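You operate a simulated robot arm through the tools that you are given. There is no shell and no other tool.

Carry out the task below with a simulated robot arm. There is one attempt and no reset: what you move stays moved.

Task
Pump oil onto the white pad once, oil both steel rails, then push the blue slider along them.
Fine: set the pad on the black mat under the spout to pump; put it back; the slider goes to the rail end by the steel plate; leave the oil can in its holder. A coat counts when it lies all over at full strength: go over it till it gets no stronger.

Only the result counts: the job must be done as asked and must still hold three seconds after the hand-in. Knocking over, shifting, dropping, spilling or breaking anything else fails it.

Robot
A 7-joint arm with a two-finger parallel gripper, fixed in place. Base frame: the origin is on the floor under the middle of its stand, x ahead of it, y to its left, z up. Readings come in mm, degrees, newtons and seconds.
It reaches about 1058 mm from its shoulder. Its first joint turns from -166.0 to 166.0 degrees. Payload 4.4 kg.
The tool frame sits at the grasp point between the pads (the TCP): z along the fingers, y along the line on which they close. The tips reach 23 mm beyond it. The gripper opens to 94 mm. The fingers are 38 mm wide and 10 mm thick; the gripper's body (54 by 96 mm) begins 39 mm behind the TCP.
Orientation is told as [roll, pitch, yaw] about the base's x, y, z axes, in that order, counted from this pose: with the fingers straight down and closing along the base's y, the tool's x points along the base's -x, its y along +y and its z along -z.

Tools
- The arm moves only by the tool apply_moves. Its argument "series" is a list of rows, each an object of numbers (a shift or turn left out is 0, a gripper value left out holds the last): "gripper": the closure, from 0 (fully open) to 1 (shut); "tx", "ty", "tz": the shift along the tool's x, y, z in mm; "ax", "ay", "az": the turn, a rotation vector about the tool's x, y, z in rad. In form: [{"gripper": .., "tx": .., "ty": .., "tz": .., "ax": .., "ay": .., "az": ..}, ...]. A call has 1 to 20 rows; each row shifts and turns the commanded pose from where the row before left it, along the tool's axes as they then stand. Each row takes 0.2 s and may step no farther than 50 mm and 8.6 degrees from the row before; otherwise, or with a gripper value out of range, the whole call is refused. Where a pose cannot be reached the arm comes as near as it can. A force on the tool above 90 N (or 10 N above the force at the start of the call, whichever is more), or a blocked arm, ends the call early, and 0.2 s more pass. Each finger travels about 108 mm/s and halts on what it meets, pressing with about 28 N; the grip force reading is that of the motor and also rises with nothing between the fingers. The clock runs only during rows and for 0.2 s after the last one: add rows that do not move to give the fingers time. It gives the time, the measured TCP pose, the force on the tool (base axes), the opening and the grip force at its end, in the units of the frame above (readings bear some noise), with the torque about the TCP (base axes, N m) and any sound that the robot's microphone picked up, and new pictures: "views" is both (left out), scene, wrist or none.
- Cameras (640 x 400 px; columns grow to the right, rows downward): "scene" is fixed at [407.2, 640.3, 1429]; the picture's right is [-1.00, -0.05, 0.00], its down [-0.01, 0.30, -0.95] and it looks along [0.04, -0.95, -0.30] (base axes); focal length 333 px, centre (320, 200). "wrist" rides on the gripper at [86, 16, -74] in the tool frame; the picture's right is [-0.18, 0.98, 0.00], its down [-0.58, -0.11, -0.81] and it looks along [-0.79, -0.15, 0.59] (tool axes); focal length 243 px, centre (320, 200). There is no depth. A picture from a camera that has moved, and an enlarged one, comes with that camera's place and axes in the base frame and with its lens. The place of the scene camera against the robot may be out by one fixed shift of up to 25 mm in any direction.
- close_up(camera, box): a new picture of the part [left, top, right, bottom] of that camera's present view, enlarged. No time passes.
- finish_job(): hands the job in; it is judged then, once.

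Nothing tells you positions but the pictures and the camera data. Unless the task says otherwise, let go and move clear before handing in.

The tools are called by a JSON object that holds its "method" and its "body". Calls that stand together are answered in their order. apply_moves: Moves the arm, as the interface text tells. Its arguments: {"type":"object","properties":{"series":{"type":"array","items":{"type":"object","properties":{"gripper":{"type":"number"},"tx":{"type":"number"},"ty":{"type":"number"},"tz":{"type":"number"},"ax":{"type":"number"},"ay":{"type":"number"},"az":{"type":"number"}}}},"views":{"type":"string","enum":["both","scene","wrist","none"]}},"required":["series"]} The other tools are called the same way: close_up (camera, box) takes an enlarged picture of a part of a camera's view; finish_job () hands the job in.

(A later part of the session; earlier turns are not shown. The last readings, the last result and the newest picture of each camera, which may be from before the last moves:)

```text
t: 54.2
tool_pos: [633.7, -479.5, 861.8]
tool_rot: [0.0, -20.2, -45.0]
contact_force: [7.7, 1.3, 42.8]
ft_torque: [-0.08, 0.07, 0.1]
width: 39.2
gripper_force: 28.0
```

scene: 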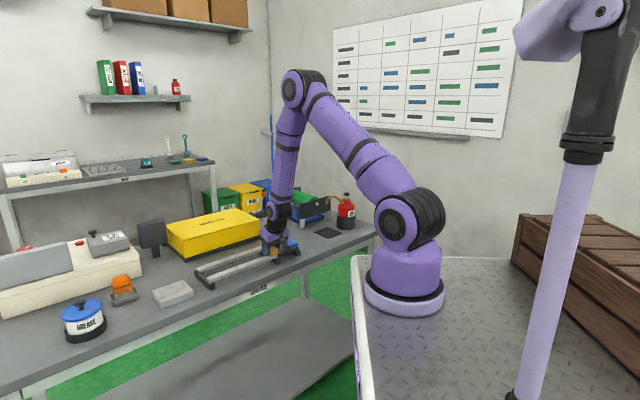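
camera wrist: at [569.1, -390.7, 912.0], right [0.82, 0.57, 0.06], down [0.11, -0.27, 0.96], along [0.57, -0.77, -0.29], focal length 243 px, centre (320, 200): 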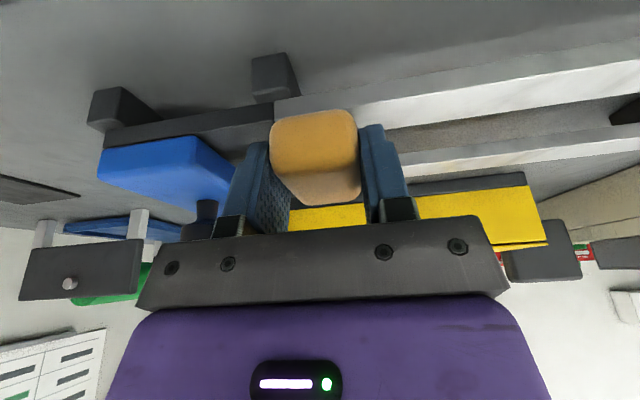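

The force rose faster than expected (43 N), so the rail is a few millimetres higher than I thought. I ease off upward and look.

{"method": "apply_moves", "body": {"series": [{"tx": -1.2, "tz": -3.3}, {}], "views": "both"}}

{"method": "close_up", "body": {"camera": "scene", "box": [240, 220, 300, 265]}}

{"method": "close_up", "body": {"camera": "wrist", "box": [180, 40, 460, 220]}}

```text
t: 54.8
tool_pos: [630.2, -478.9, 863.4]
tool_rot: [0.0, -19.7, -45.0]
contact_force: [0.1, -0.3, -0.2]
ft_torque: [-0.01, 0.03, -0.02]
width: 38.9
gripper_force: 28.3
camera wrist: at [565.9, -391.6, 903.7], right [0.82, 0.57, 0.06], down [0.12, -0.27, 0.95], along [0.56, -0.77, -0.29], focal length 243 px, centre (320, 200)
```

scene: 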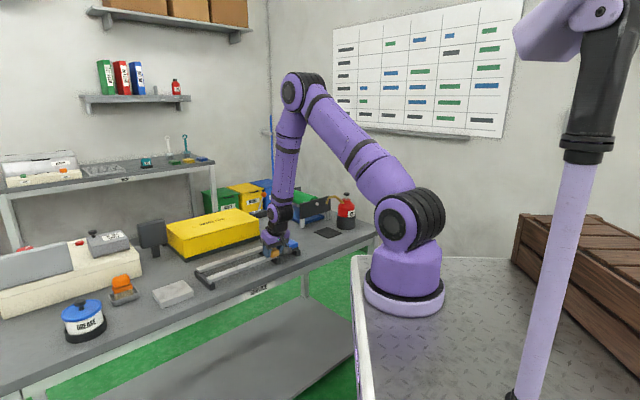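
wrist: 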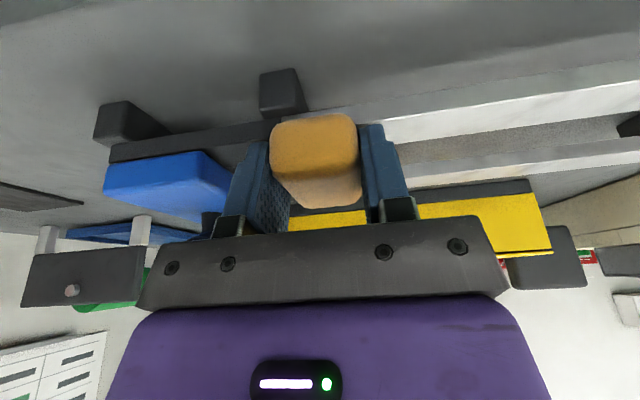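

```text
8.89 times, centred on (270, 242) of scene
camera zoom: at [407.2, 640.3, 1429.0], right [-1.0, -0.05, 0.0], down [-0.01, 0.3, -0.95], along [0.04, -0.95, -0.3], focal length 2958 px, centre (764, -178)
```

zoom: 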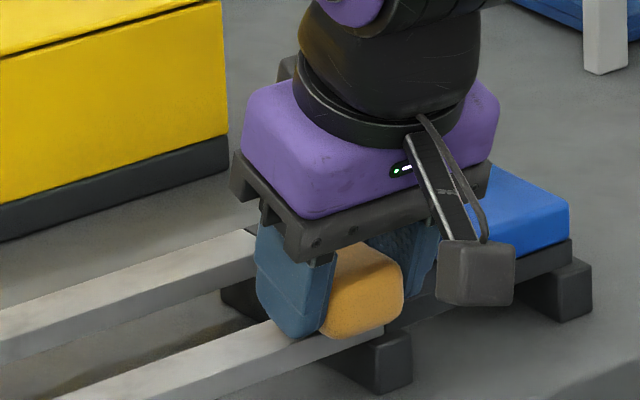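

```text
2.22 times, centred on (320, 130) of wrist
camera zoom: at [565.9, -391.6, 903.7], right [0.82, 0.57, 0.06], down [0.12, -0.27, 0.95], along [0.56, -0.77, -0.29], focal length 539 px, centre (320, 356)
```

zoom: 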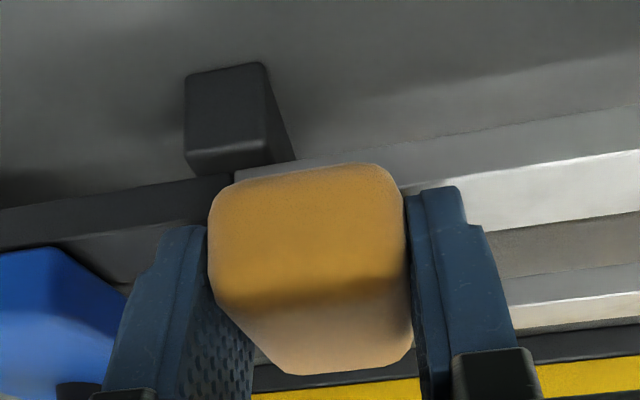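

The pad slid up about 2 mm in the grip but is still held square. I'll find contact again gently, aiming for around 8 N.

{"method": "apply_moves", "body": {"series": [{"tx": 0.27, "tz": 0.75}, {}], "views": "none"}}

```text
t: 55.4
tool_pos: [631.7, -480.5, 864.9]
tool_rot: [0.0, -19.9, -44.9]
contact_force: [0.3, 0.2, -1.4]
ft_torque: [0.0, 0.02, 0.01]
width: 39.0
gripper_force: 28.4
```

{"method": "apply_moves", "body": {"series": [{"tx": 0.27, "tz": 0.75}, {}], "views": "none"}}

```text
t: 56.0
tool_pos: [631.2, -479.7, 863.0]
tool_rot: [-0.1, -20.0, -45.0]
contact_force: [-0.5, 0.6, 8.0]
ft_torque: [-0.05, 0.11, 0.01]
width: 39.2
gripper_force: 27.9
```

Good: 8 N of contact. I wipe back to the rail's start, then along it in stages, watching the force and the coat.

{"method": "apply_moves", "body": {"series": [{"ty": -10}, {"ty": -9}, {"ty": 20}, {"ty": 20}, {"ty": 20}, {}], "views": "both"}}

{"method": "close_up", "body": {"camera": "scene", "box": [190, 220, 300, 295]}}

```text
t: 57.4
tool_pos: [659.7, -451.4, 862.5]
tool_rot: [0.0, -20.0, -45.0]
contact_force: [0.3, 0.4, -0.5]
ft_torque: [0.01, 0.0, -0.02]
width: 39.1
gripper_force: 28.5
camera wrist: at [595.4, -363.8, 903.2], right [0.82, 0.57, 0.06], down [0.12, -0.27, 0.96], along [0.56, -0.77, -0.29], focal length 243 px, centre (320, 200)
```

scene: 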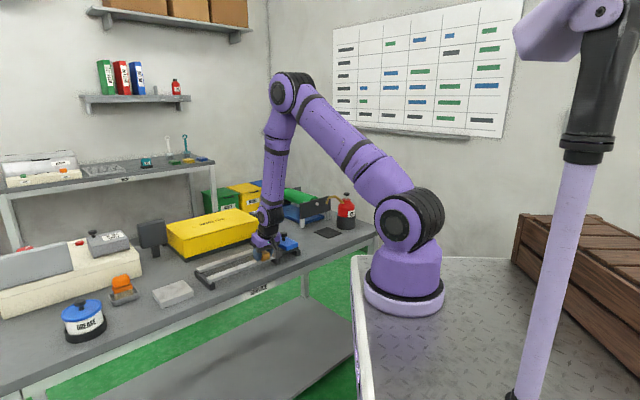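
wrist: 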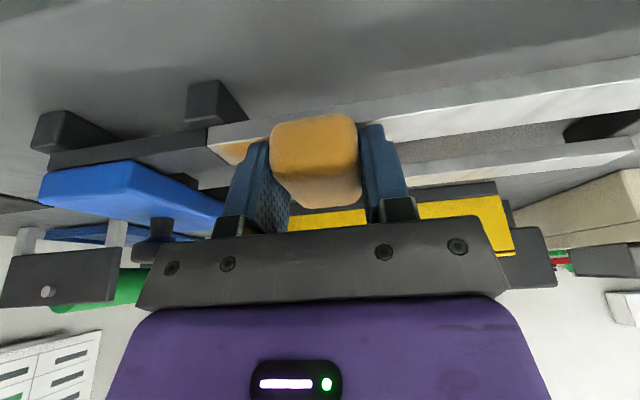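

```text
5.33 times, centred on (245, 258) of scene
camera zoom: at [407.2, 640.3, 1429.0], right [-1.0, -0.05, 0.0], down [-0.01, 0.3, -0.95], along [0.04, -0.95, -0.3], focal length 1775 px, centre (720, -107)
```

zoom: 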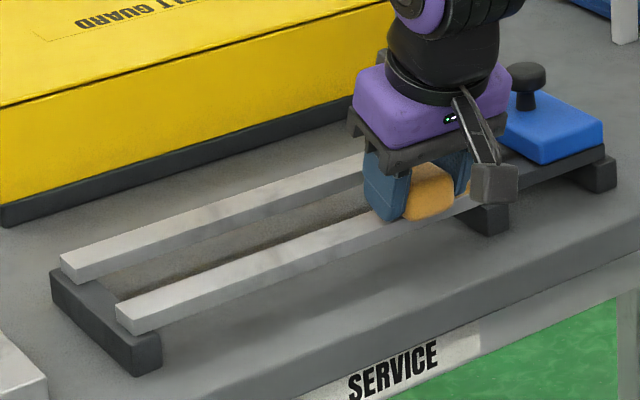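

The coat shows at the rail's start, but contact force has dropped to zero here. I'll look closer and press slightly more.

{"method": "close_up", "body": {"camera": "wrist", "box": [160, 60, 440, 220]}}

{"method": "apply_moves", "body": {"series": [{"tx": 0.3, "tz": 0.8}, {}], "views": "none"}}

```text
2.29 times, centred on (300, 140) of wrist
camera zoom: at [595.4, -363.8, 903.2], right [0.82, 0.57, 0.06], down [0.12, -0.27, 0.96], along [0.56, -0.77, -0.29], focal length 555 px, centre (366, 337)
```

zoom: 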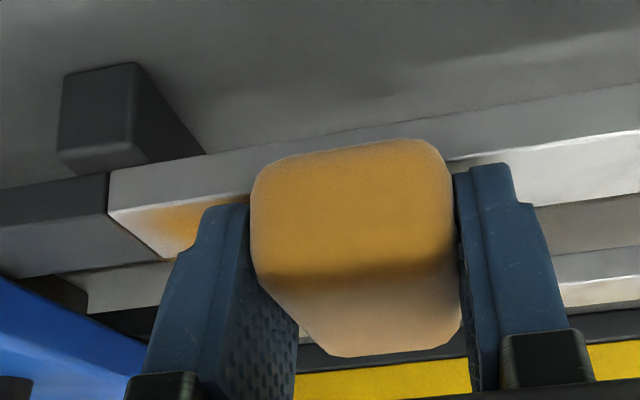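

```text
t: 58.0
tool_pos: [660.2, -451.1, 861.6]
tool_rot: [0.0, -20.1, -44.9]
contact_force: [-1.9, 0.2, 5.0]
ft_torque: [0.02, 0.06, 0.0]
width: 38.7
gripper_force: 27.4
```

5 N now. I continue along the rail in stages, adjusting pressure.

{"method": "apply_moves", "body": {"series": [{"ty": 20}, {"ty": 20}, {"ty": 20}, {"ty": 20}, {}], "views": "none"}}

```text
t: 59.2
tool_pos: [715.8, -394.5, 861.6]
tool_rot: [0.0, -20.1, -45.1]
contact_force: [-21.3, -8.6, 42.2]
ft_torque: [-0.35, 0.77, 0.07]
width: 39.2
gripper_force: 28.2
```

The force has climbed to 42 N here; I ease up 2 mm and look at the pad's seating.

{"method": "apply_moves", "body": {"series": [{"tx": -0.7, "tz": -1.9}, {}], "views": "both"}}

{"method": "close_up", "body": {"camera": "wrist", "box": [160, 60, 440, 220]}}

{"method": "close_up", "body": {"camera": "scene", "box": [190, 220, 300, 295]}}

```text
t: 59.8
tool_pos: [717.5, -391.1, 861.3]
tool_rot: [0.1, -20.0, -44.9]
contact_force: [-2.9, -3.4, 14.6]
ft_torque: [-0.15, -0.01, -0.05]
width: 39.2
gripper_force: 28.0
camera wrist: at [653.3, -304.7, 902.1], right [0.82, 0.57, 0.06], down [0.11, -0.27, 0.96], along [0.57, -0.77, -0.29], focal length 243 px, centre (320, 200)
```

scene: 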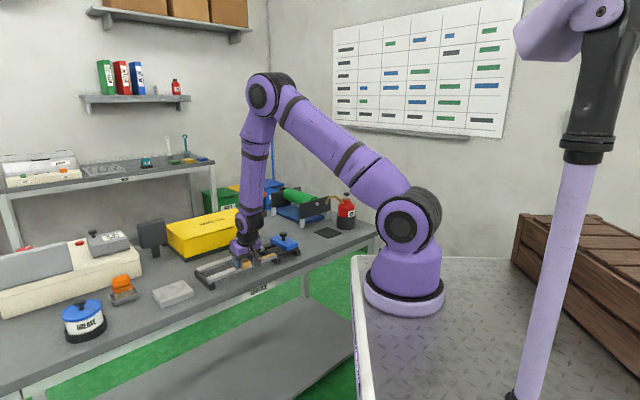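
wrist: 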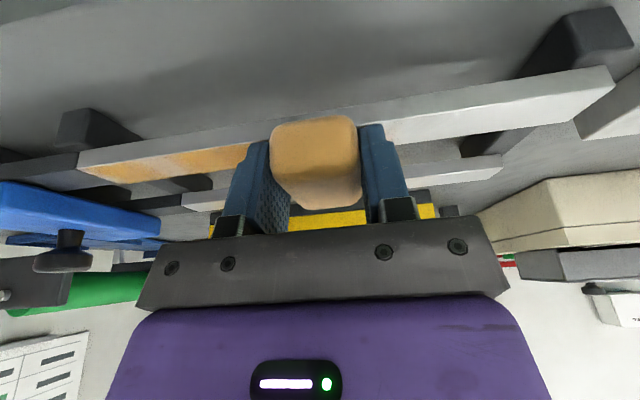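

```text
2.29 times, centred on (300, 140) of wrist
camera zoom: at [653.3, -304.7, 902.1], right [0.82, 0.57, 0.06], down [0.11, -0.27, 0.96], along [0.57, -0.77, -0.29], focal length 555 px, centre (366, 337)
```

zoom: 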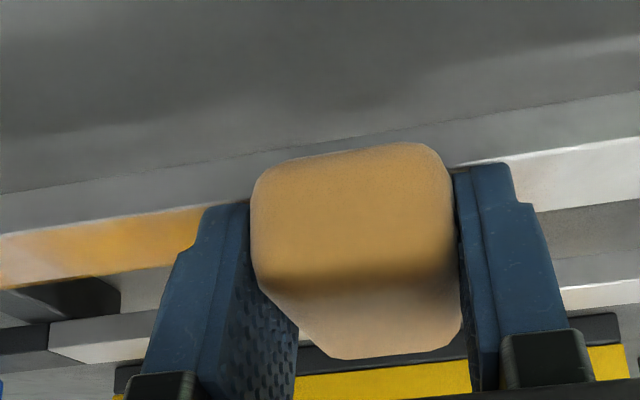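

```text
5.33 times, centred on (245, 258) of scene
camera zoom: at [407.2, 640.3, 1429.0], right [-1.0, -0.05, 0.0], down [-0.01, 0.3, -0.95], along [0.04, -0.95, -0.3], focal length 1775 px, centre (720, -107)
```

zoom: 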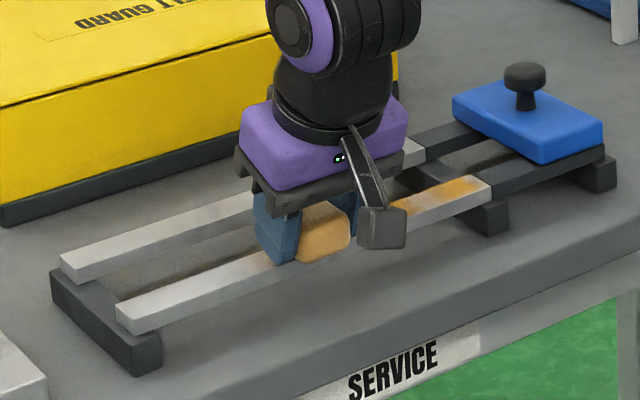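

The coat shows amber where wiped and the pad stays square. I continue in short strokes with force checks.

{"method": "apply_moves", "body": {"series": [{"ty": 15}, {"ty": 15}, {}], "views": "none"}}

```text
t: 60.6
tool_pos: [738.8, -372.3, 861.5]
tool_rot: [0.0, -19.9, -45.0]
contact_force: [-1.0, 0.2, -0.1]
ft_torque: [0.01, 0.03, 0.0]
width: 39.2
gripper_force: 27.5
```

The pad is creeping upward in the fingers, so the fingertips are nearly on the rail. I'll lift off, set the pad on its home spot and regrip it upright and higher so more of it sticks out below the fingers.

{"method": "apply_moves", "body": {"series": [{"tx": -13.7, "tz": -37.6}, {"tx": -13.7, "tz": -37.6}, {"tx": -1, "ty": -41.5, "tz": 0.37}, {"tx": -1, "ty": -41.5, "tz": 0.37}, {"tx": -1, "ty": -41.5, "tz": 0.37}, {"tx": -1, "ty": -41.5, "tz": 0.37}, {"tx": -1, "ty": -41.5, "tz": 0.37}, {"tx": -1, "ty": -41.5, "tz": 0.37}, {"tx": -1, "ty": -41.5, "tz": 0.37}, {"tx": -1, "ty": -41.5, "tz": 0.37}, {"tx": -1, "ty": -41.5, "tz": 0.37}, {"tx": 10.8, "tz": 29.8}, {"tx": 10.8, "tz": 29.8}, {"tx": 7.5, "tz": 20.7}, {}], "views": "both"}}

{"method": "close_up", "body": {"camera": "wrist", "box": [160, 60, 440, 220]}}

{"method": "close_up", "body": {"camera": "scene", "box": [190, 220, 300, 295]}}

```text
t: 63.8
tool_pos: [481.7, -643.2, 856.0]
tool_rot: [0.0, -20.0, -45.0]
contact_force: [-0.6, -0.4, 0.8]
ft_torque: [0.01, 0.0, -0.02]
width: 39.0
gripper_force: 28.8
camera wrist: at [416.7, -556.8, 895.8], right [0.82, 0.57, 0.06], down [0.11, -0.27, 0.96], along [0.56, -0.77, -0.28], focal length 243 px, centre (320, 200)
```

scene: 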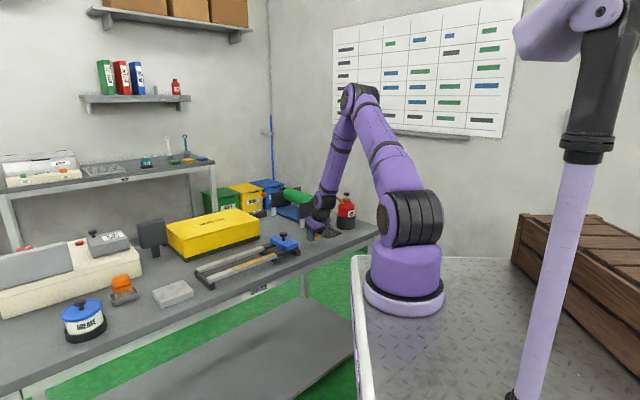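
wrist: 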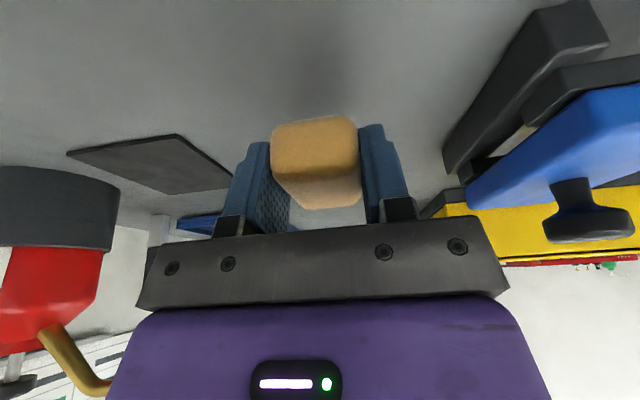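

```text
2.29 times, centred on (300, 140) of wrist
camera zoom: at [416.7, -556.8, 895.8], right [0.82, 0.57, 0.06], down [0.11, -0.27, 0.96], along [0.56, -0.77, -0.28], focal length 555 px, centre (366, 337)
```

zoom: 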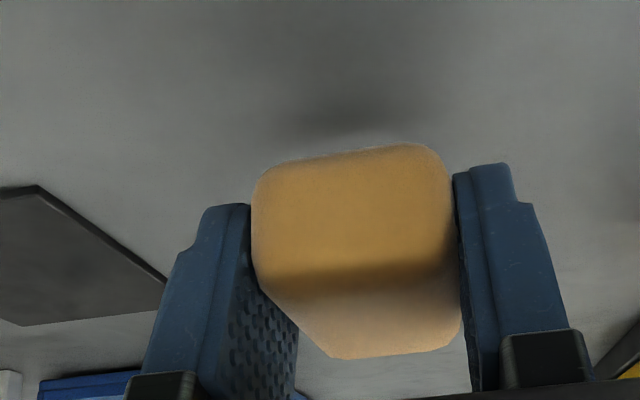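

```text
5.33 times, centred on (245, 258) of scene
camera zoom: at [407.2, 640.3, 1429.0], right [-1.0, -0.05, 0.0], down [-0.01, 0.3, -0.95], along [0.04, -0.95, -0.3], focal length 1775 px, centre (720, -107)
```

zoom: 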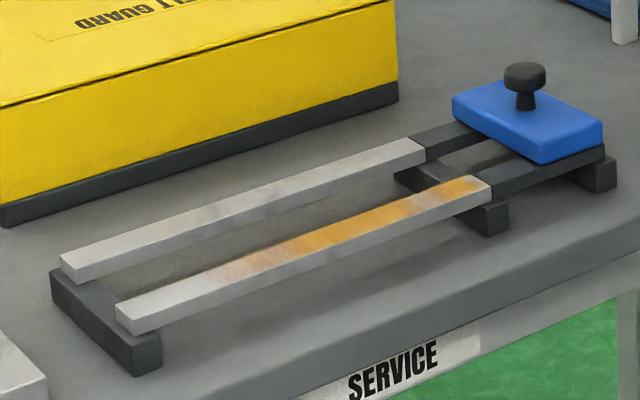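

The coat on the near rail is visible but uneven, as expected for one partial pass. I'm over the pad's home spot; I lower to touch the bench.

{"method": "apply_moves", "body": {"series": [{"tx": 3.1, "tz": 8.5}, {"tx": 3.1, "tz": 8.5}, {"tx": 1.7, "tz": 4.7}, {}], "views": "none"}}

{"method": "apply_moves", "body": {"series": [{"tx": 0.34, "tz": 0.94}, {"tx": 0.34, "tz": 0.94}, {}], "views": "none"}}

```text
t: 64.8
tool_pos: [482.3, -644.2, 834.4]
tool_rot: [-0.1, -20.0, -45.0]
contact_force: [-0.1, -0.1, -0.6]
ft_torque: [0.0, 0.0, 0.02]
width: 39.1
gripper_force: 28.1
```

```text
t: 65.6
tool_pos: [482.8, -643.2, 832.5]
tool_rot: [-0.1, -20.0, -45.0]
contact_force: [-0.4, -0.1, 0.3]
ft_torque: [0.01, -0.03, 0.02]
width: 39.2
gripper_force: 27.9
```

{"method": "apply_moves", "body": {"series": [{"tx": 0.34, "tz": 0.94}, {"tx": 0.34, "tz": 0.94}, {}], "views": "none"}}

{"method": "apply_moves", "body": {"series": [{"tx": 0.34, "tz": 0.94}, {}], "views": "none"}}

```text
t: 66.4
tool_pos: [482.1, -643.4, 831.3]
tool_rot: [0.0, -20.0, -45.0]
contact_force: [-0.6, 0.1, -1.0]
ft_torque: [-0.04, 0.01, 0.01]
width: 39.4
gripper_force: 28.0
```

```text
t: 67.0
tool_pos: [481.8, -643.0, 828.9]
tool_rot: [0.0, -19.9, -45.0]
contact_force: [-0.8, -0.5, -0.6]
ft_torque: [-0.01, 0.0, 0.02]
width: 39.2
gripper_force: 28.0
```

{"method": "apply_moves", "body": {"series": [{"tx": 0.34, "tz": 0.94}, {}], "views": "none"}}

{"method": "apply_moves", "body": {"series": [{"tx": 0.34, "tz": 0.94}, {}], "views": "none"}}

```text
t: 67.6
tool_pos: [481.9, -643.3, 828.9]
tool_rot: [0.1, -20.0, -45.0]
contact_force: [0.4, 0.5, 0.0]
ft_torque: [0.0, -0.01, -0.02]
width: 38.8
gripper_force: 28.2
```

```text
t: 68.2
tool_pos: [480.9, -643.6, 828.8]
tool_rot: [0.0, -20.0, -45.1]
contact_force: [-0.2, 2.8, 4.0]
ft_torque: [0.13, 0.04, -0.08]
width: 38.7
gripper_force: 27.8
```

Touchdown on the home spot (4 N). I release, rise, and straighten the hand to vertical above the pad.

{"method": "apply_moves", "body": {"series": [{"gripper": 0.5}, {"gripper": 0.3}, {"gripper": 0.3}, {"tx": -12, "tz": -32.9}, {"tx": -12, "tz": -32.9}, {"ay": 0.1163}, {"ay": 0.1163}, {"ay": 0.1163}, {"tx": -9.5}, {}], "views": "both"}}

{"method": "close_up", "body": {"camera": "wrist", "box": [220, 20, 420, 160]}}

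{"method": "close_up", "body": {"camera": "scene", "box": [290, 200, 350, 260]}}

```text
t: 70.4
tool_pos: [489.5, -649.6, 896.4]
tool_rot: [-0.1, 0.0, -45.0]
contact_force: [0.4, 0.2, -0.4]
ft_torque: [0.01, 0.05, -0.01]
width: 66.1
gripper_force: 0.0
camera wrist: at [438.9, -577.0, 972.3], right [0.82, 0.57, 0.0], down [0.33, -0.49, 0.81], along [0.46, -0.66, -0.59], focal length 243 px, centre (320, 200)
```

scene: 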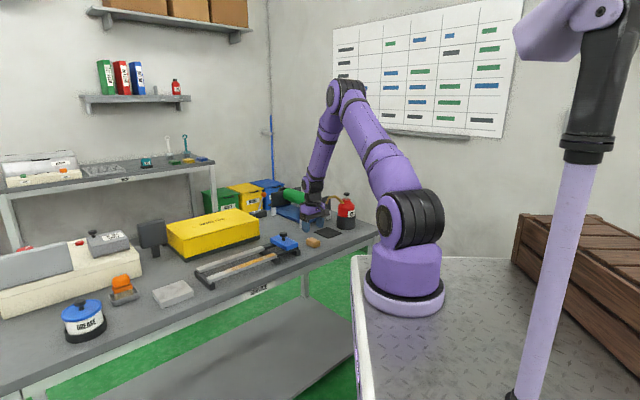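
wrist: 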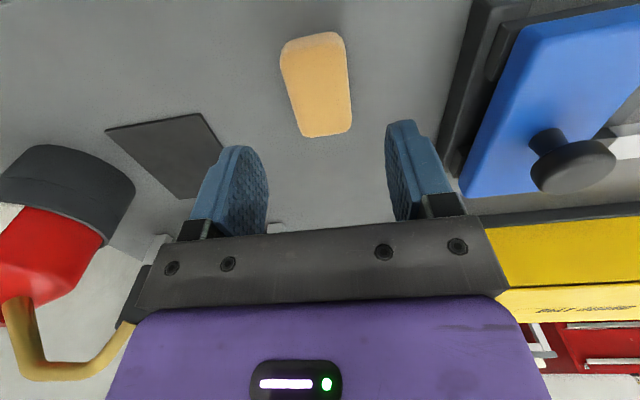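

```text
2.86 times, centred on (320, 90) of wrist
camera zoom: at [438.9, -577.0, 972.3], right [0.82, 0.57, 0.0], down [0.33, -0.49, 0.81], along [0.46, -0.66, -0.59], focal length 693 px, centre (320, 514)
```

zoom: 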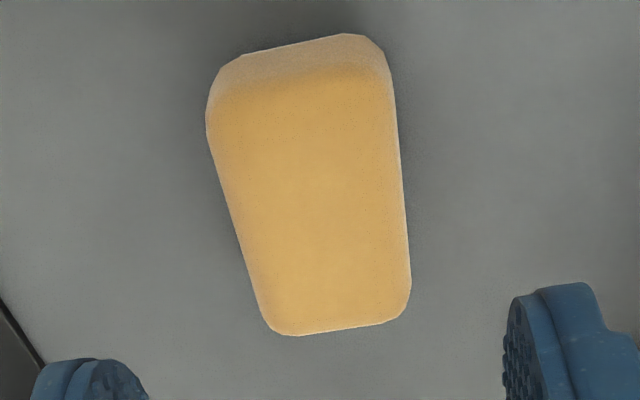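

```text
6.67 times, centred on (320, 230) of scene
camera zoom: at [407.2, 640.3, 1429.0], right [-1.0, -0.05, 0.0], down [-0.01, 0.3, -0.95], along [0.04, -0.95, -0.3], focal length 2219 px, centre (320, 0)
```

zoom: 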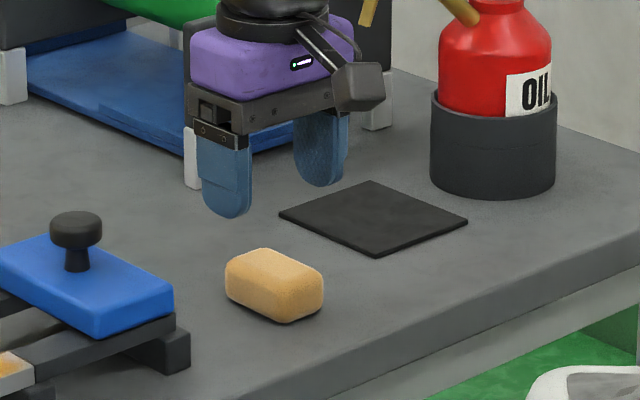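

The pad is back exactly at its home spot. I descend vertically and regrip it with about 8 mm sticking out below the fingertips.

{"method": "apply_moves", "body": {"series": [{"ty": -0.8, "tz": 30}, {"tz": 24}, {"tz": 10}, {}, {"gripper": 0.5}, {"gripper": 0.8}, {"gripper": 0.8}, {"gripper": 0.8}], "views": "wrist"}}

{"method": "close_up", "body": {"camera": "wrist", "box": [220, 60, 420, 220]}}

{"method": "close_up", "body": {"camera": "scene", "box": [290, 210, 350, 260]}}

```text
t: 72.2
tool_pos: [486.8, -652.6, 833.4]
tool_rot: [0.0, 0.1, -45.0]
contact_force: [0.8, -0.5, 0.6]
ft_torque: [-0.03, -0.01, -0.01]
width: 39.2
gripper_force: 27.7
camera wrist: at [437.5, -579.1, 908.6], right [0.82, 0.57, 0.0], down [0.33, -0.49, 0.81], along [0.46, -0.67, -0.59], focal length 243 px, centre (320, 200)
```

wrist: 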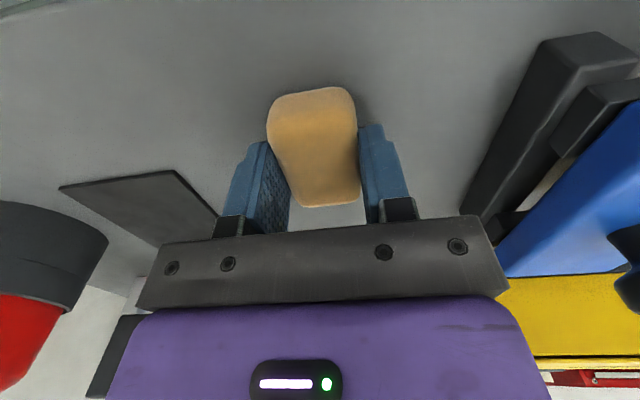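

```text
2.50 times, centred on (320, 140) of wrist
camera zoom: at [437.5, -579.1, 908.6], right [0.82, 0.57, 0.0], down [0.33, -0.49, 0.81], along [0.46, -0.67, -0.59], focal length 606 px, centre (320, 350)
```

zoom: 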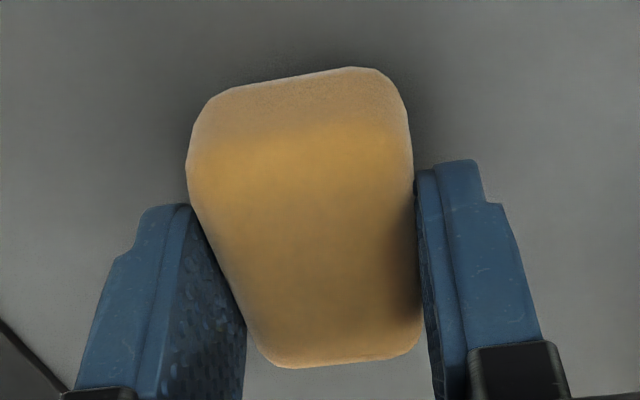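

```text
8.00 times, centred on (320, 235) of scene
camera zoom: at [407.2, 640.3, 1429.0], right [-1.0, -0.05, 0.0], down [-0.01, 0.3, -0.95], along [0.04, -0.95, -0.3], focal length 2663 px, centre (320, -80)
```

zoom: 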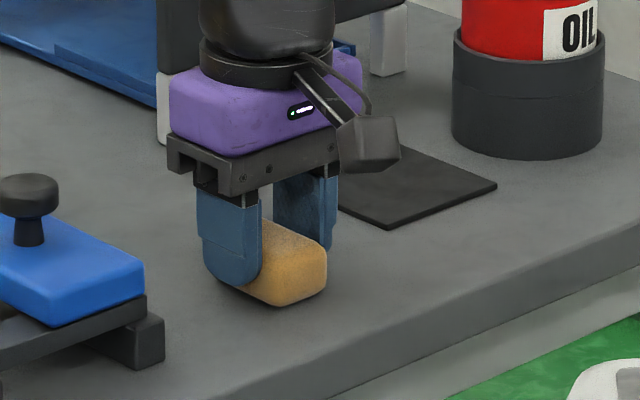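

Gripped again. I lift, check the hold, and carry the pad to above the near rail.

{"method": "apply_moves", "body": {"series": [{"tz": -8}, {}, {"tz": -40}, {"tz": -45}, {"tx": 1.9, "ty": 38.2}, {"tx": 1.9, "ty": 38.2}, {"tx": 1.9, "ty": 38.2}, {"tx": 1.9, "ty": 38.2}, {"tx": 1.9, "ty": 38.2}, {"tx": 1.5, "ty": 38.2}, {"tz": 40}, {}], "views": "both"}}

{"method": "close_up", "body": {"camera": "wrist", "box": [180, 40, 460, 220]}}

{"method": "close_up", "body": {"camera": "scene", "box": [220, 205, 300, 265]}}

```text
t: 74.8
tool_pos: [642.4, -481.6, 886.8]
tool_rot: [0.0, 0.1, -44.9]
contact_force: [0.9, 0.5, -0.2]
ft_torque: [0.02, 0.0, 0.0]
width: 39.4
gripper_force: 28.0
camera wrist: at [592.0, -408.8, 960.8], right [0.82, 0.57, 0.0], down [0.33, -0.49, 0.81], along [0.46, -0.67, -0.59], focal length 243 px, centre (320, 200)
```

scene: 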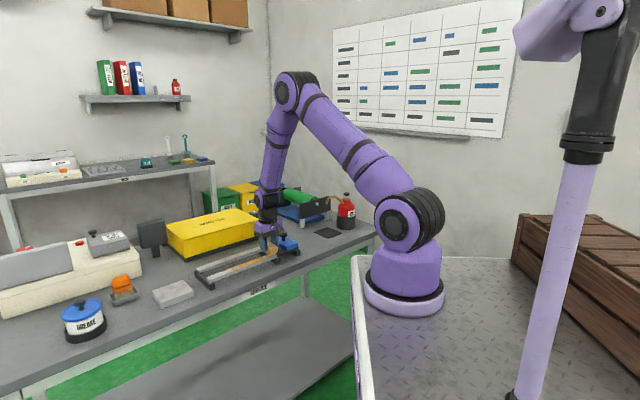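
wrist: 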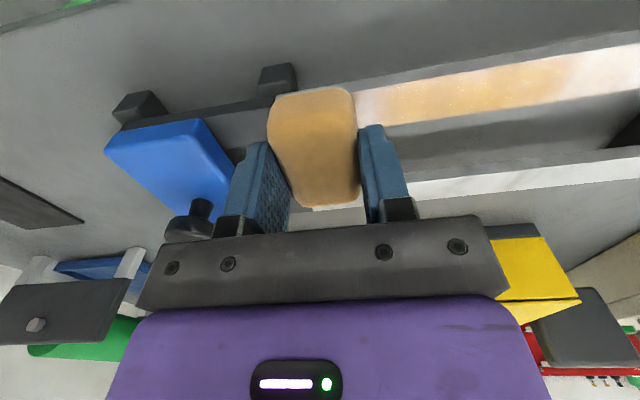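

```text
2.22 times, centred on (320, 130) of wrist
camera zoom: at [592.0, -408.8, 960.8], right [0.82, 0.57, 0.0], down [0.33, -0.49, 0.81], along [0.46, -0.67, -0.59], focal length 539 px, centre (320, 356)
```

zoom: 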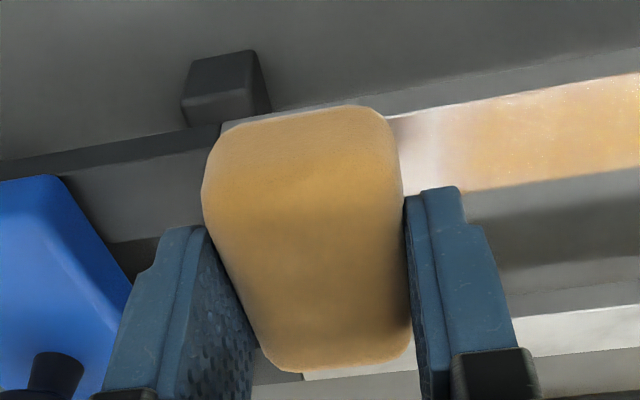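

```text
6.67 times, centred on (260, 235) of scene
camera zoom: at [407.2, 640.3, 1429.0], right [-1.0, -0.05, 0.0], down [-0.01, 0.3, -0.95], along [0.04, -0.95, -0.3], focal length 2219 px, centre (720, -33)
```

zoom: 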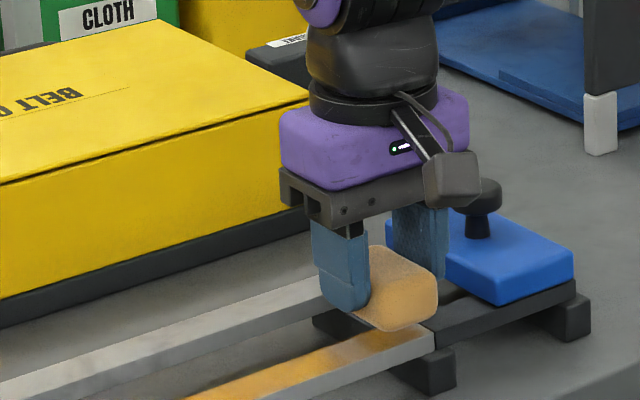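

The pad is well held with more of it exposed. I lower it to just above the rail and step down to contact.

{"method": "apply_moves", "body": {"series": [{"tz": 8}, {"tz": 6}, {}], "views": "none"}}

{"method": "apply_moves", "body": {"series": [{"tz": 1.5}, {}], "views": "none"}}

```text
t: 75.6
tool_pos: [641.8, -482.6, 874.8]
tool_rot: [0.0, 0.1, -45.0]
contact_force: [0.5, -0.2, 0.1]
ft_torque: [-0.01, -0.02, 0.0]
width: 39.1
gripper_force: 28.1
```

```text
t: 76.2
tool_pos: [641.9, -481.9, 871.0]
tool_rot: [-0.1, 0.0, -45.1]
contact_force: [0.8, 0.5, -0.4]
ft_torque: [0.01, 0.03, 0.0]
width: 39.1
gripper_force: 28.2
```

{"method": "apply_moves", "body": {"series": [{"tz": 1}, {}], "views": "none"}}

{"method": "apply_moves", "body": {"series": [{"tz": 1}, {}], "views": "none"}}

```text
t: 76.8
tool_pos: [643.1, -482.3, 870.8]
tool_rot: [0.1, 0.0, -45.0]
contact_force: [0.1, 0.7, -0.8]
ft_torque: [0.03, 0.01, 0.03]
width: 39.2
gripper_force: 27.6
```

```text
t: 77.4
tool_pos: [643.4, -482.2, 869.9]
tool_rot: [0.0, 0.0, -44.9]
contact_force: [0.4, 0.8, 2.7]
ft_torque: [0.02, -0.02, -0.02]
width: 38.9
gripper_force: 27.7
```

{"method": "apply_moves", "body": {"series": [{"tz": 0.5}, {}], "views": "none"}}

{"method": "apply_moves", "body": {"series": [{"ty": -14}, {"ty": -14}, {}], "views": "none"}}

```text
t: 78.0
tool_pos: [641.9, -482.2, 870.1]
tool_rot: [0.0, 0.0, -45.1]
contact_force: [-1.7, -1.0, 3.7]
ft_torque: [-0.02, 0.07, 0.0]
width: 39.0
gripper_force: 27.4
```

```text
t: 78.8
tool_pos: [622.1, -502.6, 870.7]
tool_rot: [0.0, -0.1, -45.0]
contact_force: [3.8, 1.9, 13.3]
ft_torque: [0.08, -0.09, 0.0]
width: 39.3
gripper_force: 27.7
```

13 N at the start end. Now a full sweep along the near rail with the sturdier grip, checking force midway.

{"method": "apply_moves", "body": {"series": [{"ty": 20}, {"ty": 20}, {"ty": 20}, {"ty": 20}, {}], "views": "none"}}

```text
t: 80.0
tool_pos: [677.2, -443.3, 869.7]
tool_rot: [0.0, 0.0, -45.0]
contact_force: [-1.5, -1.2, 10.9]
ft_torque: [-0.04, 0.01, -0.04]
width: 39.3
gripper_force: 28.6
```

{"method": "apply_moves", "body": {"series": [{"ty": 20}, {"ty": 20}, {"ty": 20}, {"ty": 20}, {"ty": 20}, {}], "views": "both"}}

{"method": "close_up", "body": {"camera": "wrist", "box": [0, 20, 320, 200]}}

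{"method": "close_up", "body": {"camera": "scene", "box": [190, 220, 300, 295]}}

```text
t: 81.4
tool_pos: [749.5, -373.3, 868.7]
tool_rot: [0.0, -0.1, -45.0]
contact_force: [-7.7, -10.3, 36.5]
ft_torque: [-0.22, 0.21, -0.03]
width: 39.0
gripper_force: 28.0
camera wrist: at [698.2, -301.3, 943.4], right [0.83, 0.56, 0.0], down [0.33, -0.49, 0.81], along [0.46, -0.67, -0.59], focal length 243 px, centre (320, 200)
```

scene: 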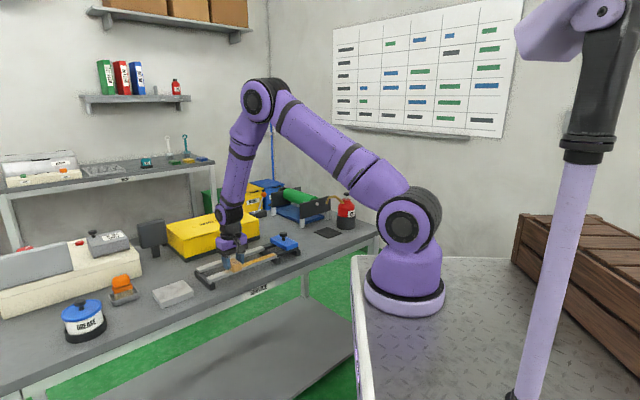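
wrist: 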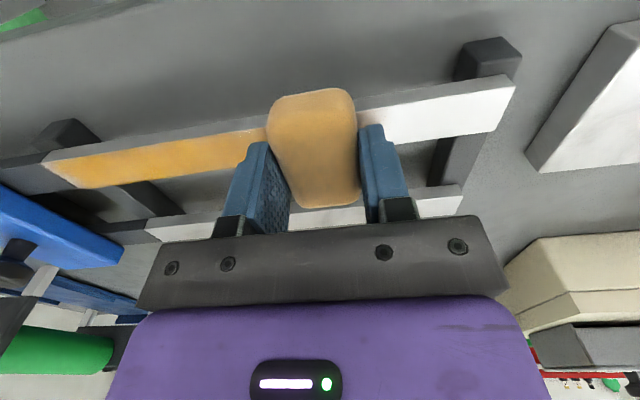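

```text
2.00 times, centred on (160, 110) of wrist
camera zoom: at [698.2, -301.3, 943.4], right [0.83, 0.56, 0.0], down [0.33, -0.49, 0.81], along [0.46, -0.67, -0.59], focal length 485 px, centre (640, 380)
```

zoom: 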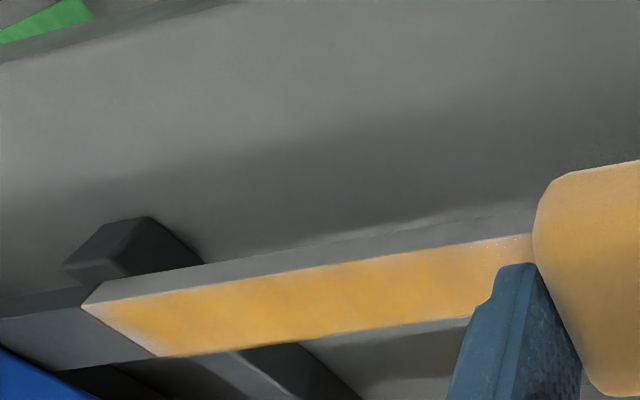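

```text
5.33 times, centred on (245, 258) of scene
camera zoom: at [407.2, 640.3, 1429.0], right [-1.0, -0.05, 0.0], down [-0.01, 0.3, -0.95], along [0.04, -0.95, -0.3], focal length 1775 px, centre (720, -107)
```

zoom: 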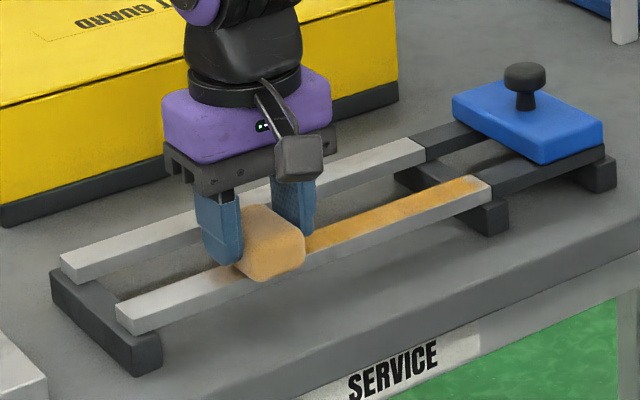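

Behind the pad the coat is now even amber. Force is 36 N here, so I ease up 1.5 mm and continue to the plate end.

{"method": "apply_moves", "body": {"series": [{"tz": -1.5}, {"ty": 18}, {"ty": 18}, {}], "views": "none"}}

```text
t: 82.4
tool_pos: [774.8, -346.4, 871.7]
tool_rot: [0.1, 0.1, -45.0]
contact_force: [0.4, 0.2, 0.2]
ft_torque: [-0.04, 0.01, -0.03]
width: 39.1
gripper_force: 28.1
```

{"method": "apply_moves", "body": {"series": [{"tz": 0.8}, {}], "views": "none"}}

```text
t: 83.0
tool_pos: [774.7, -345.7, 871.0]
tool_rot: [-0.1, 0.1, -45.0]
contact_force: [0.1, -0.2, -0.4]
ft_torque: [0.0, -0.01, -0.02]
width: 38.9
gripper_force: 28.5
```

{"method": "apply_moves", "body": {"series": [{"tz": 0.8}, {}], "views": "none"}}

```text
t: 83.6
tool_pos: [773.4, -348.0, 869.0]
tool_rot: [0.0, 0.0, -45.0]
contact_force: [0.2, -0.3, 0.0]
ft_torque: [-0.03, -0.03, 0.03]
width: 39.0
gripper_force: 28.4
```

{"method": "apply_moves", "body": {"series": [{"tz": 0.8}, {}], "views": "none"}}

```text
t: 84.2
tool_pos: [775.1, -347.1, 868.7]
tool_rot: [0.1, 0.0, -45.0]
contact_force: [-2.6, 3.7, 13.0]
ft_torque: [0.12, 0.06, -0.08]
width: 39.3
gripper_force: 27.7
```

Contact regained (13 N). I carry on to the plate end.

{"method": "apply_moves", "body": {"series": [{"ty": 15}, {"ty": 15}, {}], "views": "none"}}

```text
t: 85.0
tool_pos: [796.9, -326.4, 868.3]
tool_rot: [-0.1, -0.1, -44.9]
contact_force: [-2.6, -5.4, 13.4]
ft_torque: [-0.12, 0.02, 0.03]
width: 39.4
gripper_force: 28.1
```

{"method": "apply_moves", "body": {"series": [{"ty": 12}, {"ty": 12}, {}], "views": "both"}}

{"method": "close_up", "body": {"camera": "wrist", "box": [0, 20, 320, 200]}}

{"method": "close_up", "body": {"camera": "scene", "box": [190, 220, 300, 295]}}

```text
t: 85.8
tool_pos: [814.0, -309.6, 868.6]
tool_rot: [-0.1, 0.0, -45.1]
contact_force: [-1.8, -2.4, 12.0]
ft_torque: [-0.16, 0.13, -0.02]
width: 39.3
gripper_force: 28.3
camera wrist: at [762.5, -236.1, 943.6], right [0.82, 0.57, 0.0], down [0.33, -0.49, 0.81], along [0.46, -0.67, -0.59], focal length 243 px, centre (320, 200)
```

scene: 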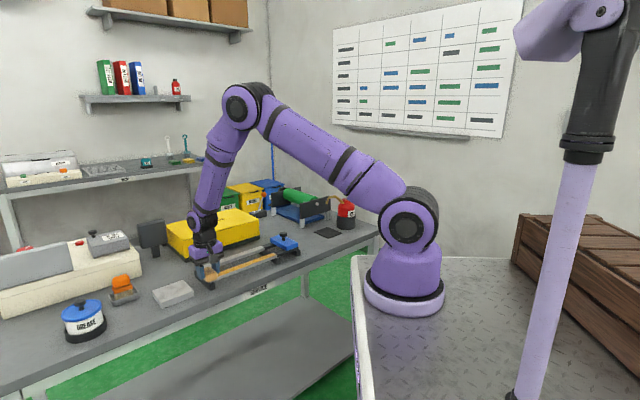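
wrist: 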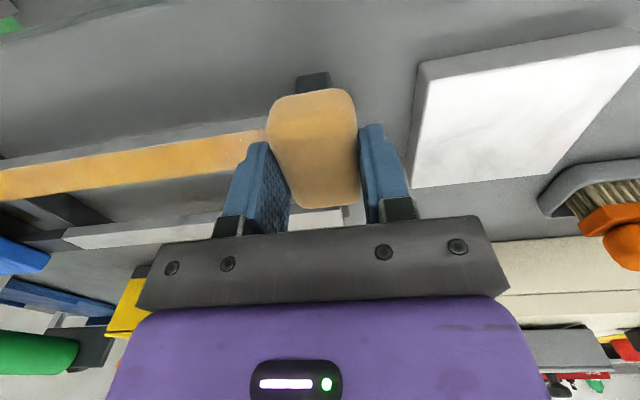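

```text
2.00 times, centred on (160, 110) of wrist
camera zoom: at [762.5, -236.1, 943.6], right [0.82, 0.57, 0.0], down [0.33, -0.49, 0.81], along [0.46, -0.67, -0.59], focal length 485 px, centre (640, 380)
```

zoom: 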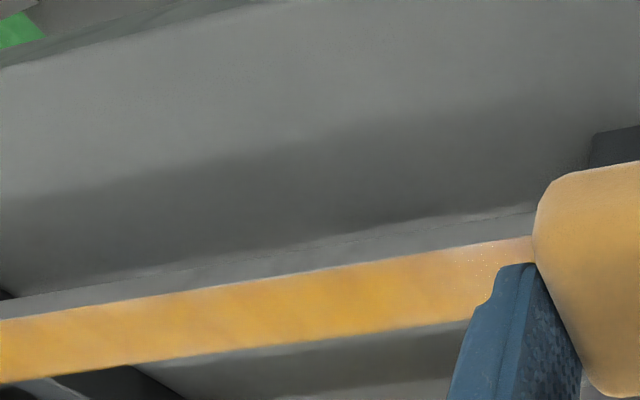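

```text
5.33 times, centred on (245, 258) of scene
camera zoom: at [407.2, 640.3, 1429.0], right [-1.0, -0.05, 0.0], down [-0.01, 0.3, -0.95], along [0.04, -0.95, -0.3], focal length 1775 px, centre (720, -107)
```

zoom: 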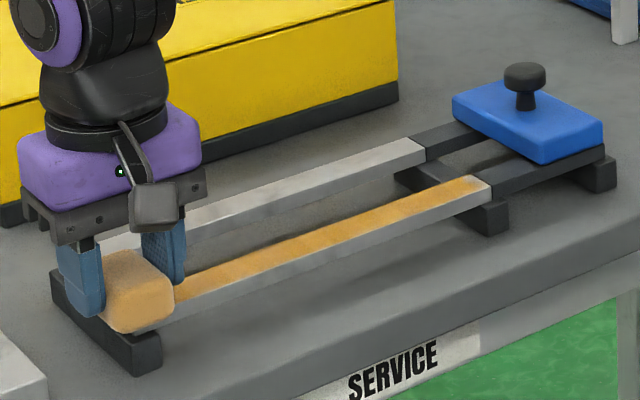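

The near rail's first full pass is done up to the end. Now a return pass, checking force in the middle.

{"method": "apply_moves", "body": {"series": [{"ty": -15}, {"ty": -15}, {"ty": -15}, {"ty": -15}, {}], "views": "none"}}

```text
t: 87.0
tool_pos: [771.7, -352.2, 869.5]
tool_rot: [0.2, -0.1, -44.9]
contact_force: [10.4, 8.9, 34.5]
ft_torque: [0.25, -0.25, 0.03]
width: 39.1
gripper_force: 27.4
```

{"method": "apply_moves", "body": {"series": [{"tz": -0.8}, {"ty": -15}, {"ty": -15}, {"ty": -15}, {"ty": -15}, {}], "views": "none"}}

```text
t: 88.4
tool_pos: [729.0, -396.0, 868.7]
tool_rot: [-0.1, 0.1, -45.1]
contact_force: [-1.3, 0.5, 2.2]
ft_torque: [-0.01, 0.02, -0.03]
width: 38.9
gripper_force: 28.3
```

{"method": "apply_moves", "body": {"series": [{"tz": 0.5}, {"ty": -15}, {"ty": -15}, {"ty": -15}, {"ty": -15}, {}], "views": "both"}}

{"method": "close_up", "body": {"camera": "wrist", "box": [340, 0, 640, 200]}}

{"method": "close_up", "body": {"camera": "scene", "box": [190, 220, 300, 295]}}

```text
t: 89.8
tool_pos: [685.9, -437.6, 868.8]
tool_rot: [0.0, -0.2, -45.0]
contact_force: [3.5, 2.1, 13.7]
ft_torque: [0.07, -0.1, 0.04]
width: 39.2
gripper_force: 29.0
camera wrist: at [636.2, -365.3, 943.2], right [0.82, 0.57, 0.0], down [0.33, -0.49, 0.81], along [0.46, -0.67, -0.59], focal length 243 px, centre (320, 200)
```

scene: 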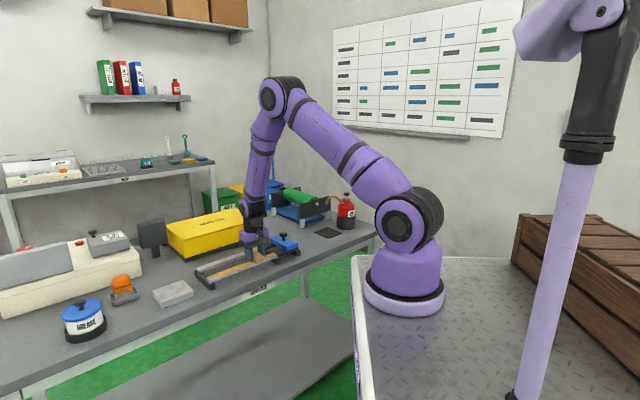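
wrist: 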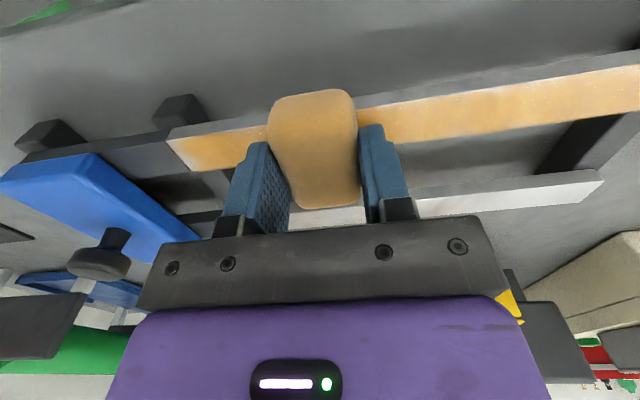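

```text
2.00 times, centred on (490, 100) of wrist
camera zoom: at [636.2, -365.3, 943.2], right [0.82, 0.57, 0.0], down [0.33, -0.49, 0.81], along [0.46, -0.67, -0.59], focal length 485 px, centre (-20, 400)
```

zoom: 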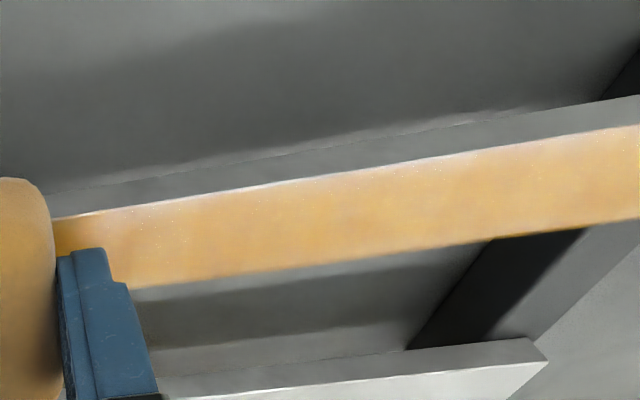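

```text
5.33 times, centred on (245, 258) of scene
camera zoom: at [407.2, 640.3, 1429.0], right [-1.0, -0.05, 0.0], down [-0.01, 0.3, -0.95], along [0.04, -0.95, -0.3], focal length 1775 px, centre (720, -107)
```

zoom: 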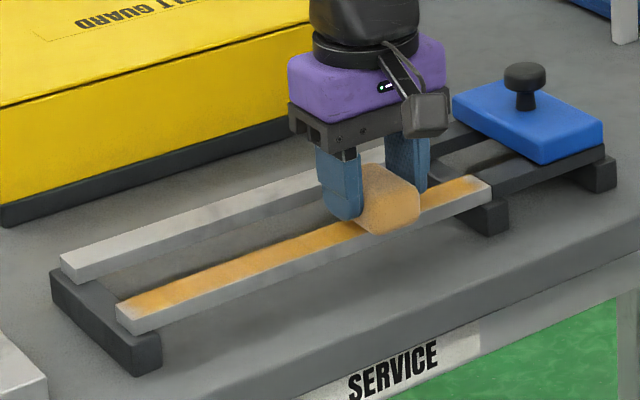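

Coverage looks good so far. I finish the return pass to the start end.

{"method": "apply_moves", "body": {"series": [{"tz": -0.3}, {"ty": -15}, {"ty": -15}, {"ty": -15}, {}], "views": "none"}}

{"method": "apply_moves", "body": {"series": [{"ty": -15}, {"ty": -15}, {"ty": -14}, {}], "views": "none"}}

```text
t: 91.0
tool_pos: [653.6, -470.0, 868.2]
tool_rot: [0.0, 0.0, -45.0]
contact_force: [1.4, 2.8, 16.1]
ft_torque: [0.07, -0.04, 0.06]
width: 39.2
gripper_force: 28.1
```

```text
t: 92.0
tool_pos: [624.3, -499.5, 867.5]
tool_rot: [-0.1, -0.1, -44.9]
contact_force: [7.2, 5.3, 19.8]
ft_torque: [0.17, -0.19, 0.01]
width: 39.0
gripper_force: 28.4
```

At the start end again with steady force. I make another forward pass over the whole near rail.

{"method": "apply_moves", "body": {"series": [{"tz": -0.4}, {"ty": 15}, {"ty": 15}, {"ty": 15}, {"ty": 15}, {"ty": 15}, {}], "views": "none"}}

```text
t: 93.6
tool_pos: [675.7, -448.8, 869.1]
tool_rot: [0.0, -0.1, -44.9]
contact_force: [-2.1, -1.8, 12.6]
ft_torque: [-0.06, 0.04, -0.04]
width: 39.2
gripper_force: 27.9
```

{"method": "apply_moves", "body": {"series": [{"ty": 15}, {"ty": 15}, {"ty": 15}, {"ty": 15}, {"ty": 15}, {}], "views": "none"}}

```text
t: 95.0
tool_pos: [728.4, -395.3, 869.1]
tool_rot: [0.0, -0.1, -45.0]
contact_force: [-0.3, -1.4, 3.3]
ft_torque: [0.01, -0.02, 0.01]
width: 39.2
gripper_force: 27.9
```

{"method": "apply_moves", "body": {"series": [{"tz": 0.6}, {"ty": 15}, {"ty": 15}, {"ty": 15}, {}], "views": "none"}}

```text
t: 96.2
tool_pos: [759.2, -364.0, 870.3]
tool_rot: [0.0, 0.0, -44.9]
contact_force: [-0.4, 0.3, -0.7]
ft_torque: [0.01, -0.03, 0.01]
width: 39.0
gripper_force: 28.6
```

{"method": "apply_moves", "body": {"series": [{"tz": 0.8}, {}], "views": "none"}}

```text
t: 96.8
tool_pos: [760.3, -363.5, 868.4]
tool_rot: [0.0, -0.1, -45.0]
contact_force: [-0.2, -1.2, -0.4]
ft_torque: [0.0, -0.01, 0.01]
width: 39.1
gripper_force: 28.0
```

{"method": "apply_moves", "body": {"series": [{"tz": 0.6}, {}], "views": "none"}}

```text
t: 97.4
tool_pos: [760.6, -364.8, 869.4]
tool_rot: [0.0, 0.0, -45.0]
contact_force: [0.4, 0.0, 3.8]
ft_torque: [-0.01, -0.01, 0.01]
width: 39.0
gripper_force: 27.7
```

{"method": "apply_moves", "body": {"series": [{"tz": 0.6}, {"ty": 15}, {"ty": 15}, {}], "views": "none"}}

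```text
t: 98.4
tool_pos: [780.5, -343.9, 868.4]
tool_rot: [0.1, -0.2, -44.9]
contact_force: [-7.4, -10.5, 32.5]
ft_torque: [-0.26, 0.22, 0.0]
width: 38.9
gripper_force: 28.2
```

{"method": "apply_moves", "body": {"series": [{"tz": -0.7}, {"ty": 12}, {"ty": 12}, {}], "views": "none"}}

```text
t: 99.4
tool_pos: [798.1, -325.1, 865.7]
tool_rot: [-0.1, -0.1, -45.0]
contact_force: [-11.5, -8.1, 37.4]
ft_torque: [-0.23, 0.29, -0.02]
width: 39.0
gripper_force: 27.9
```

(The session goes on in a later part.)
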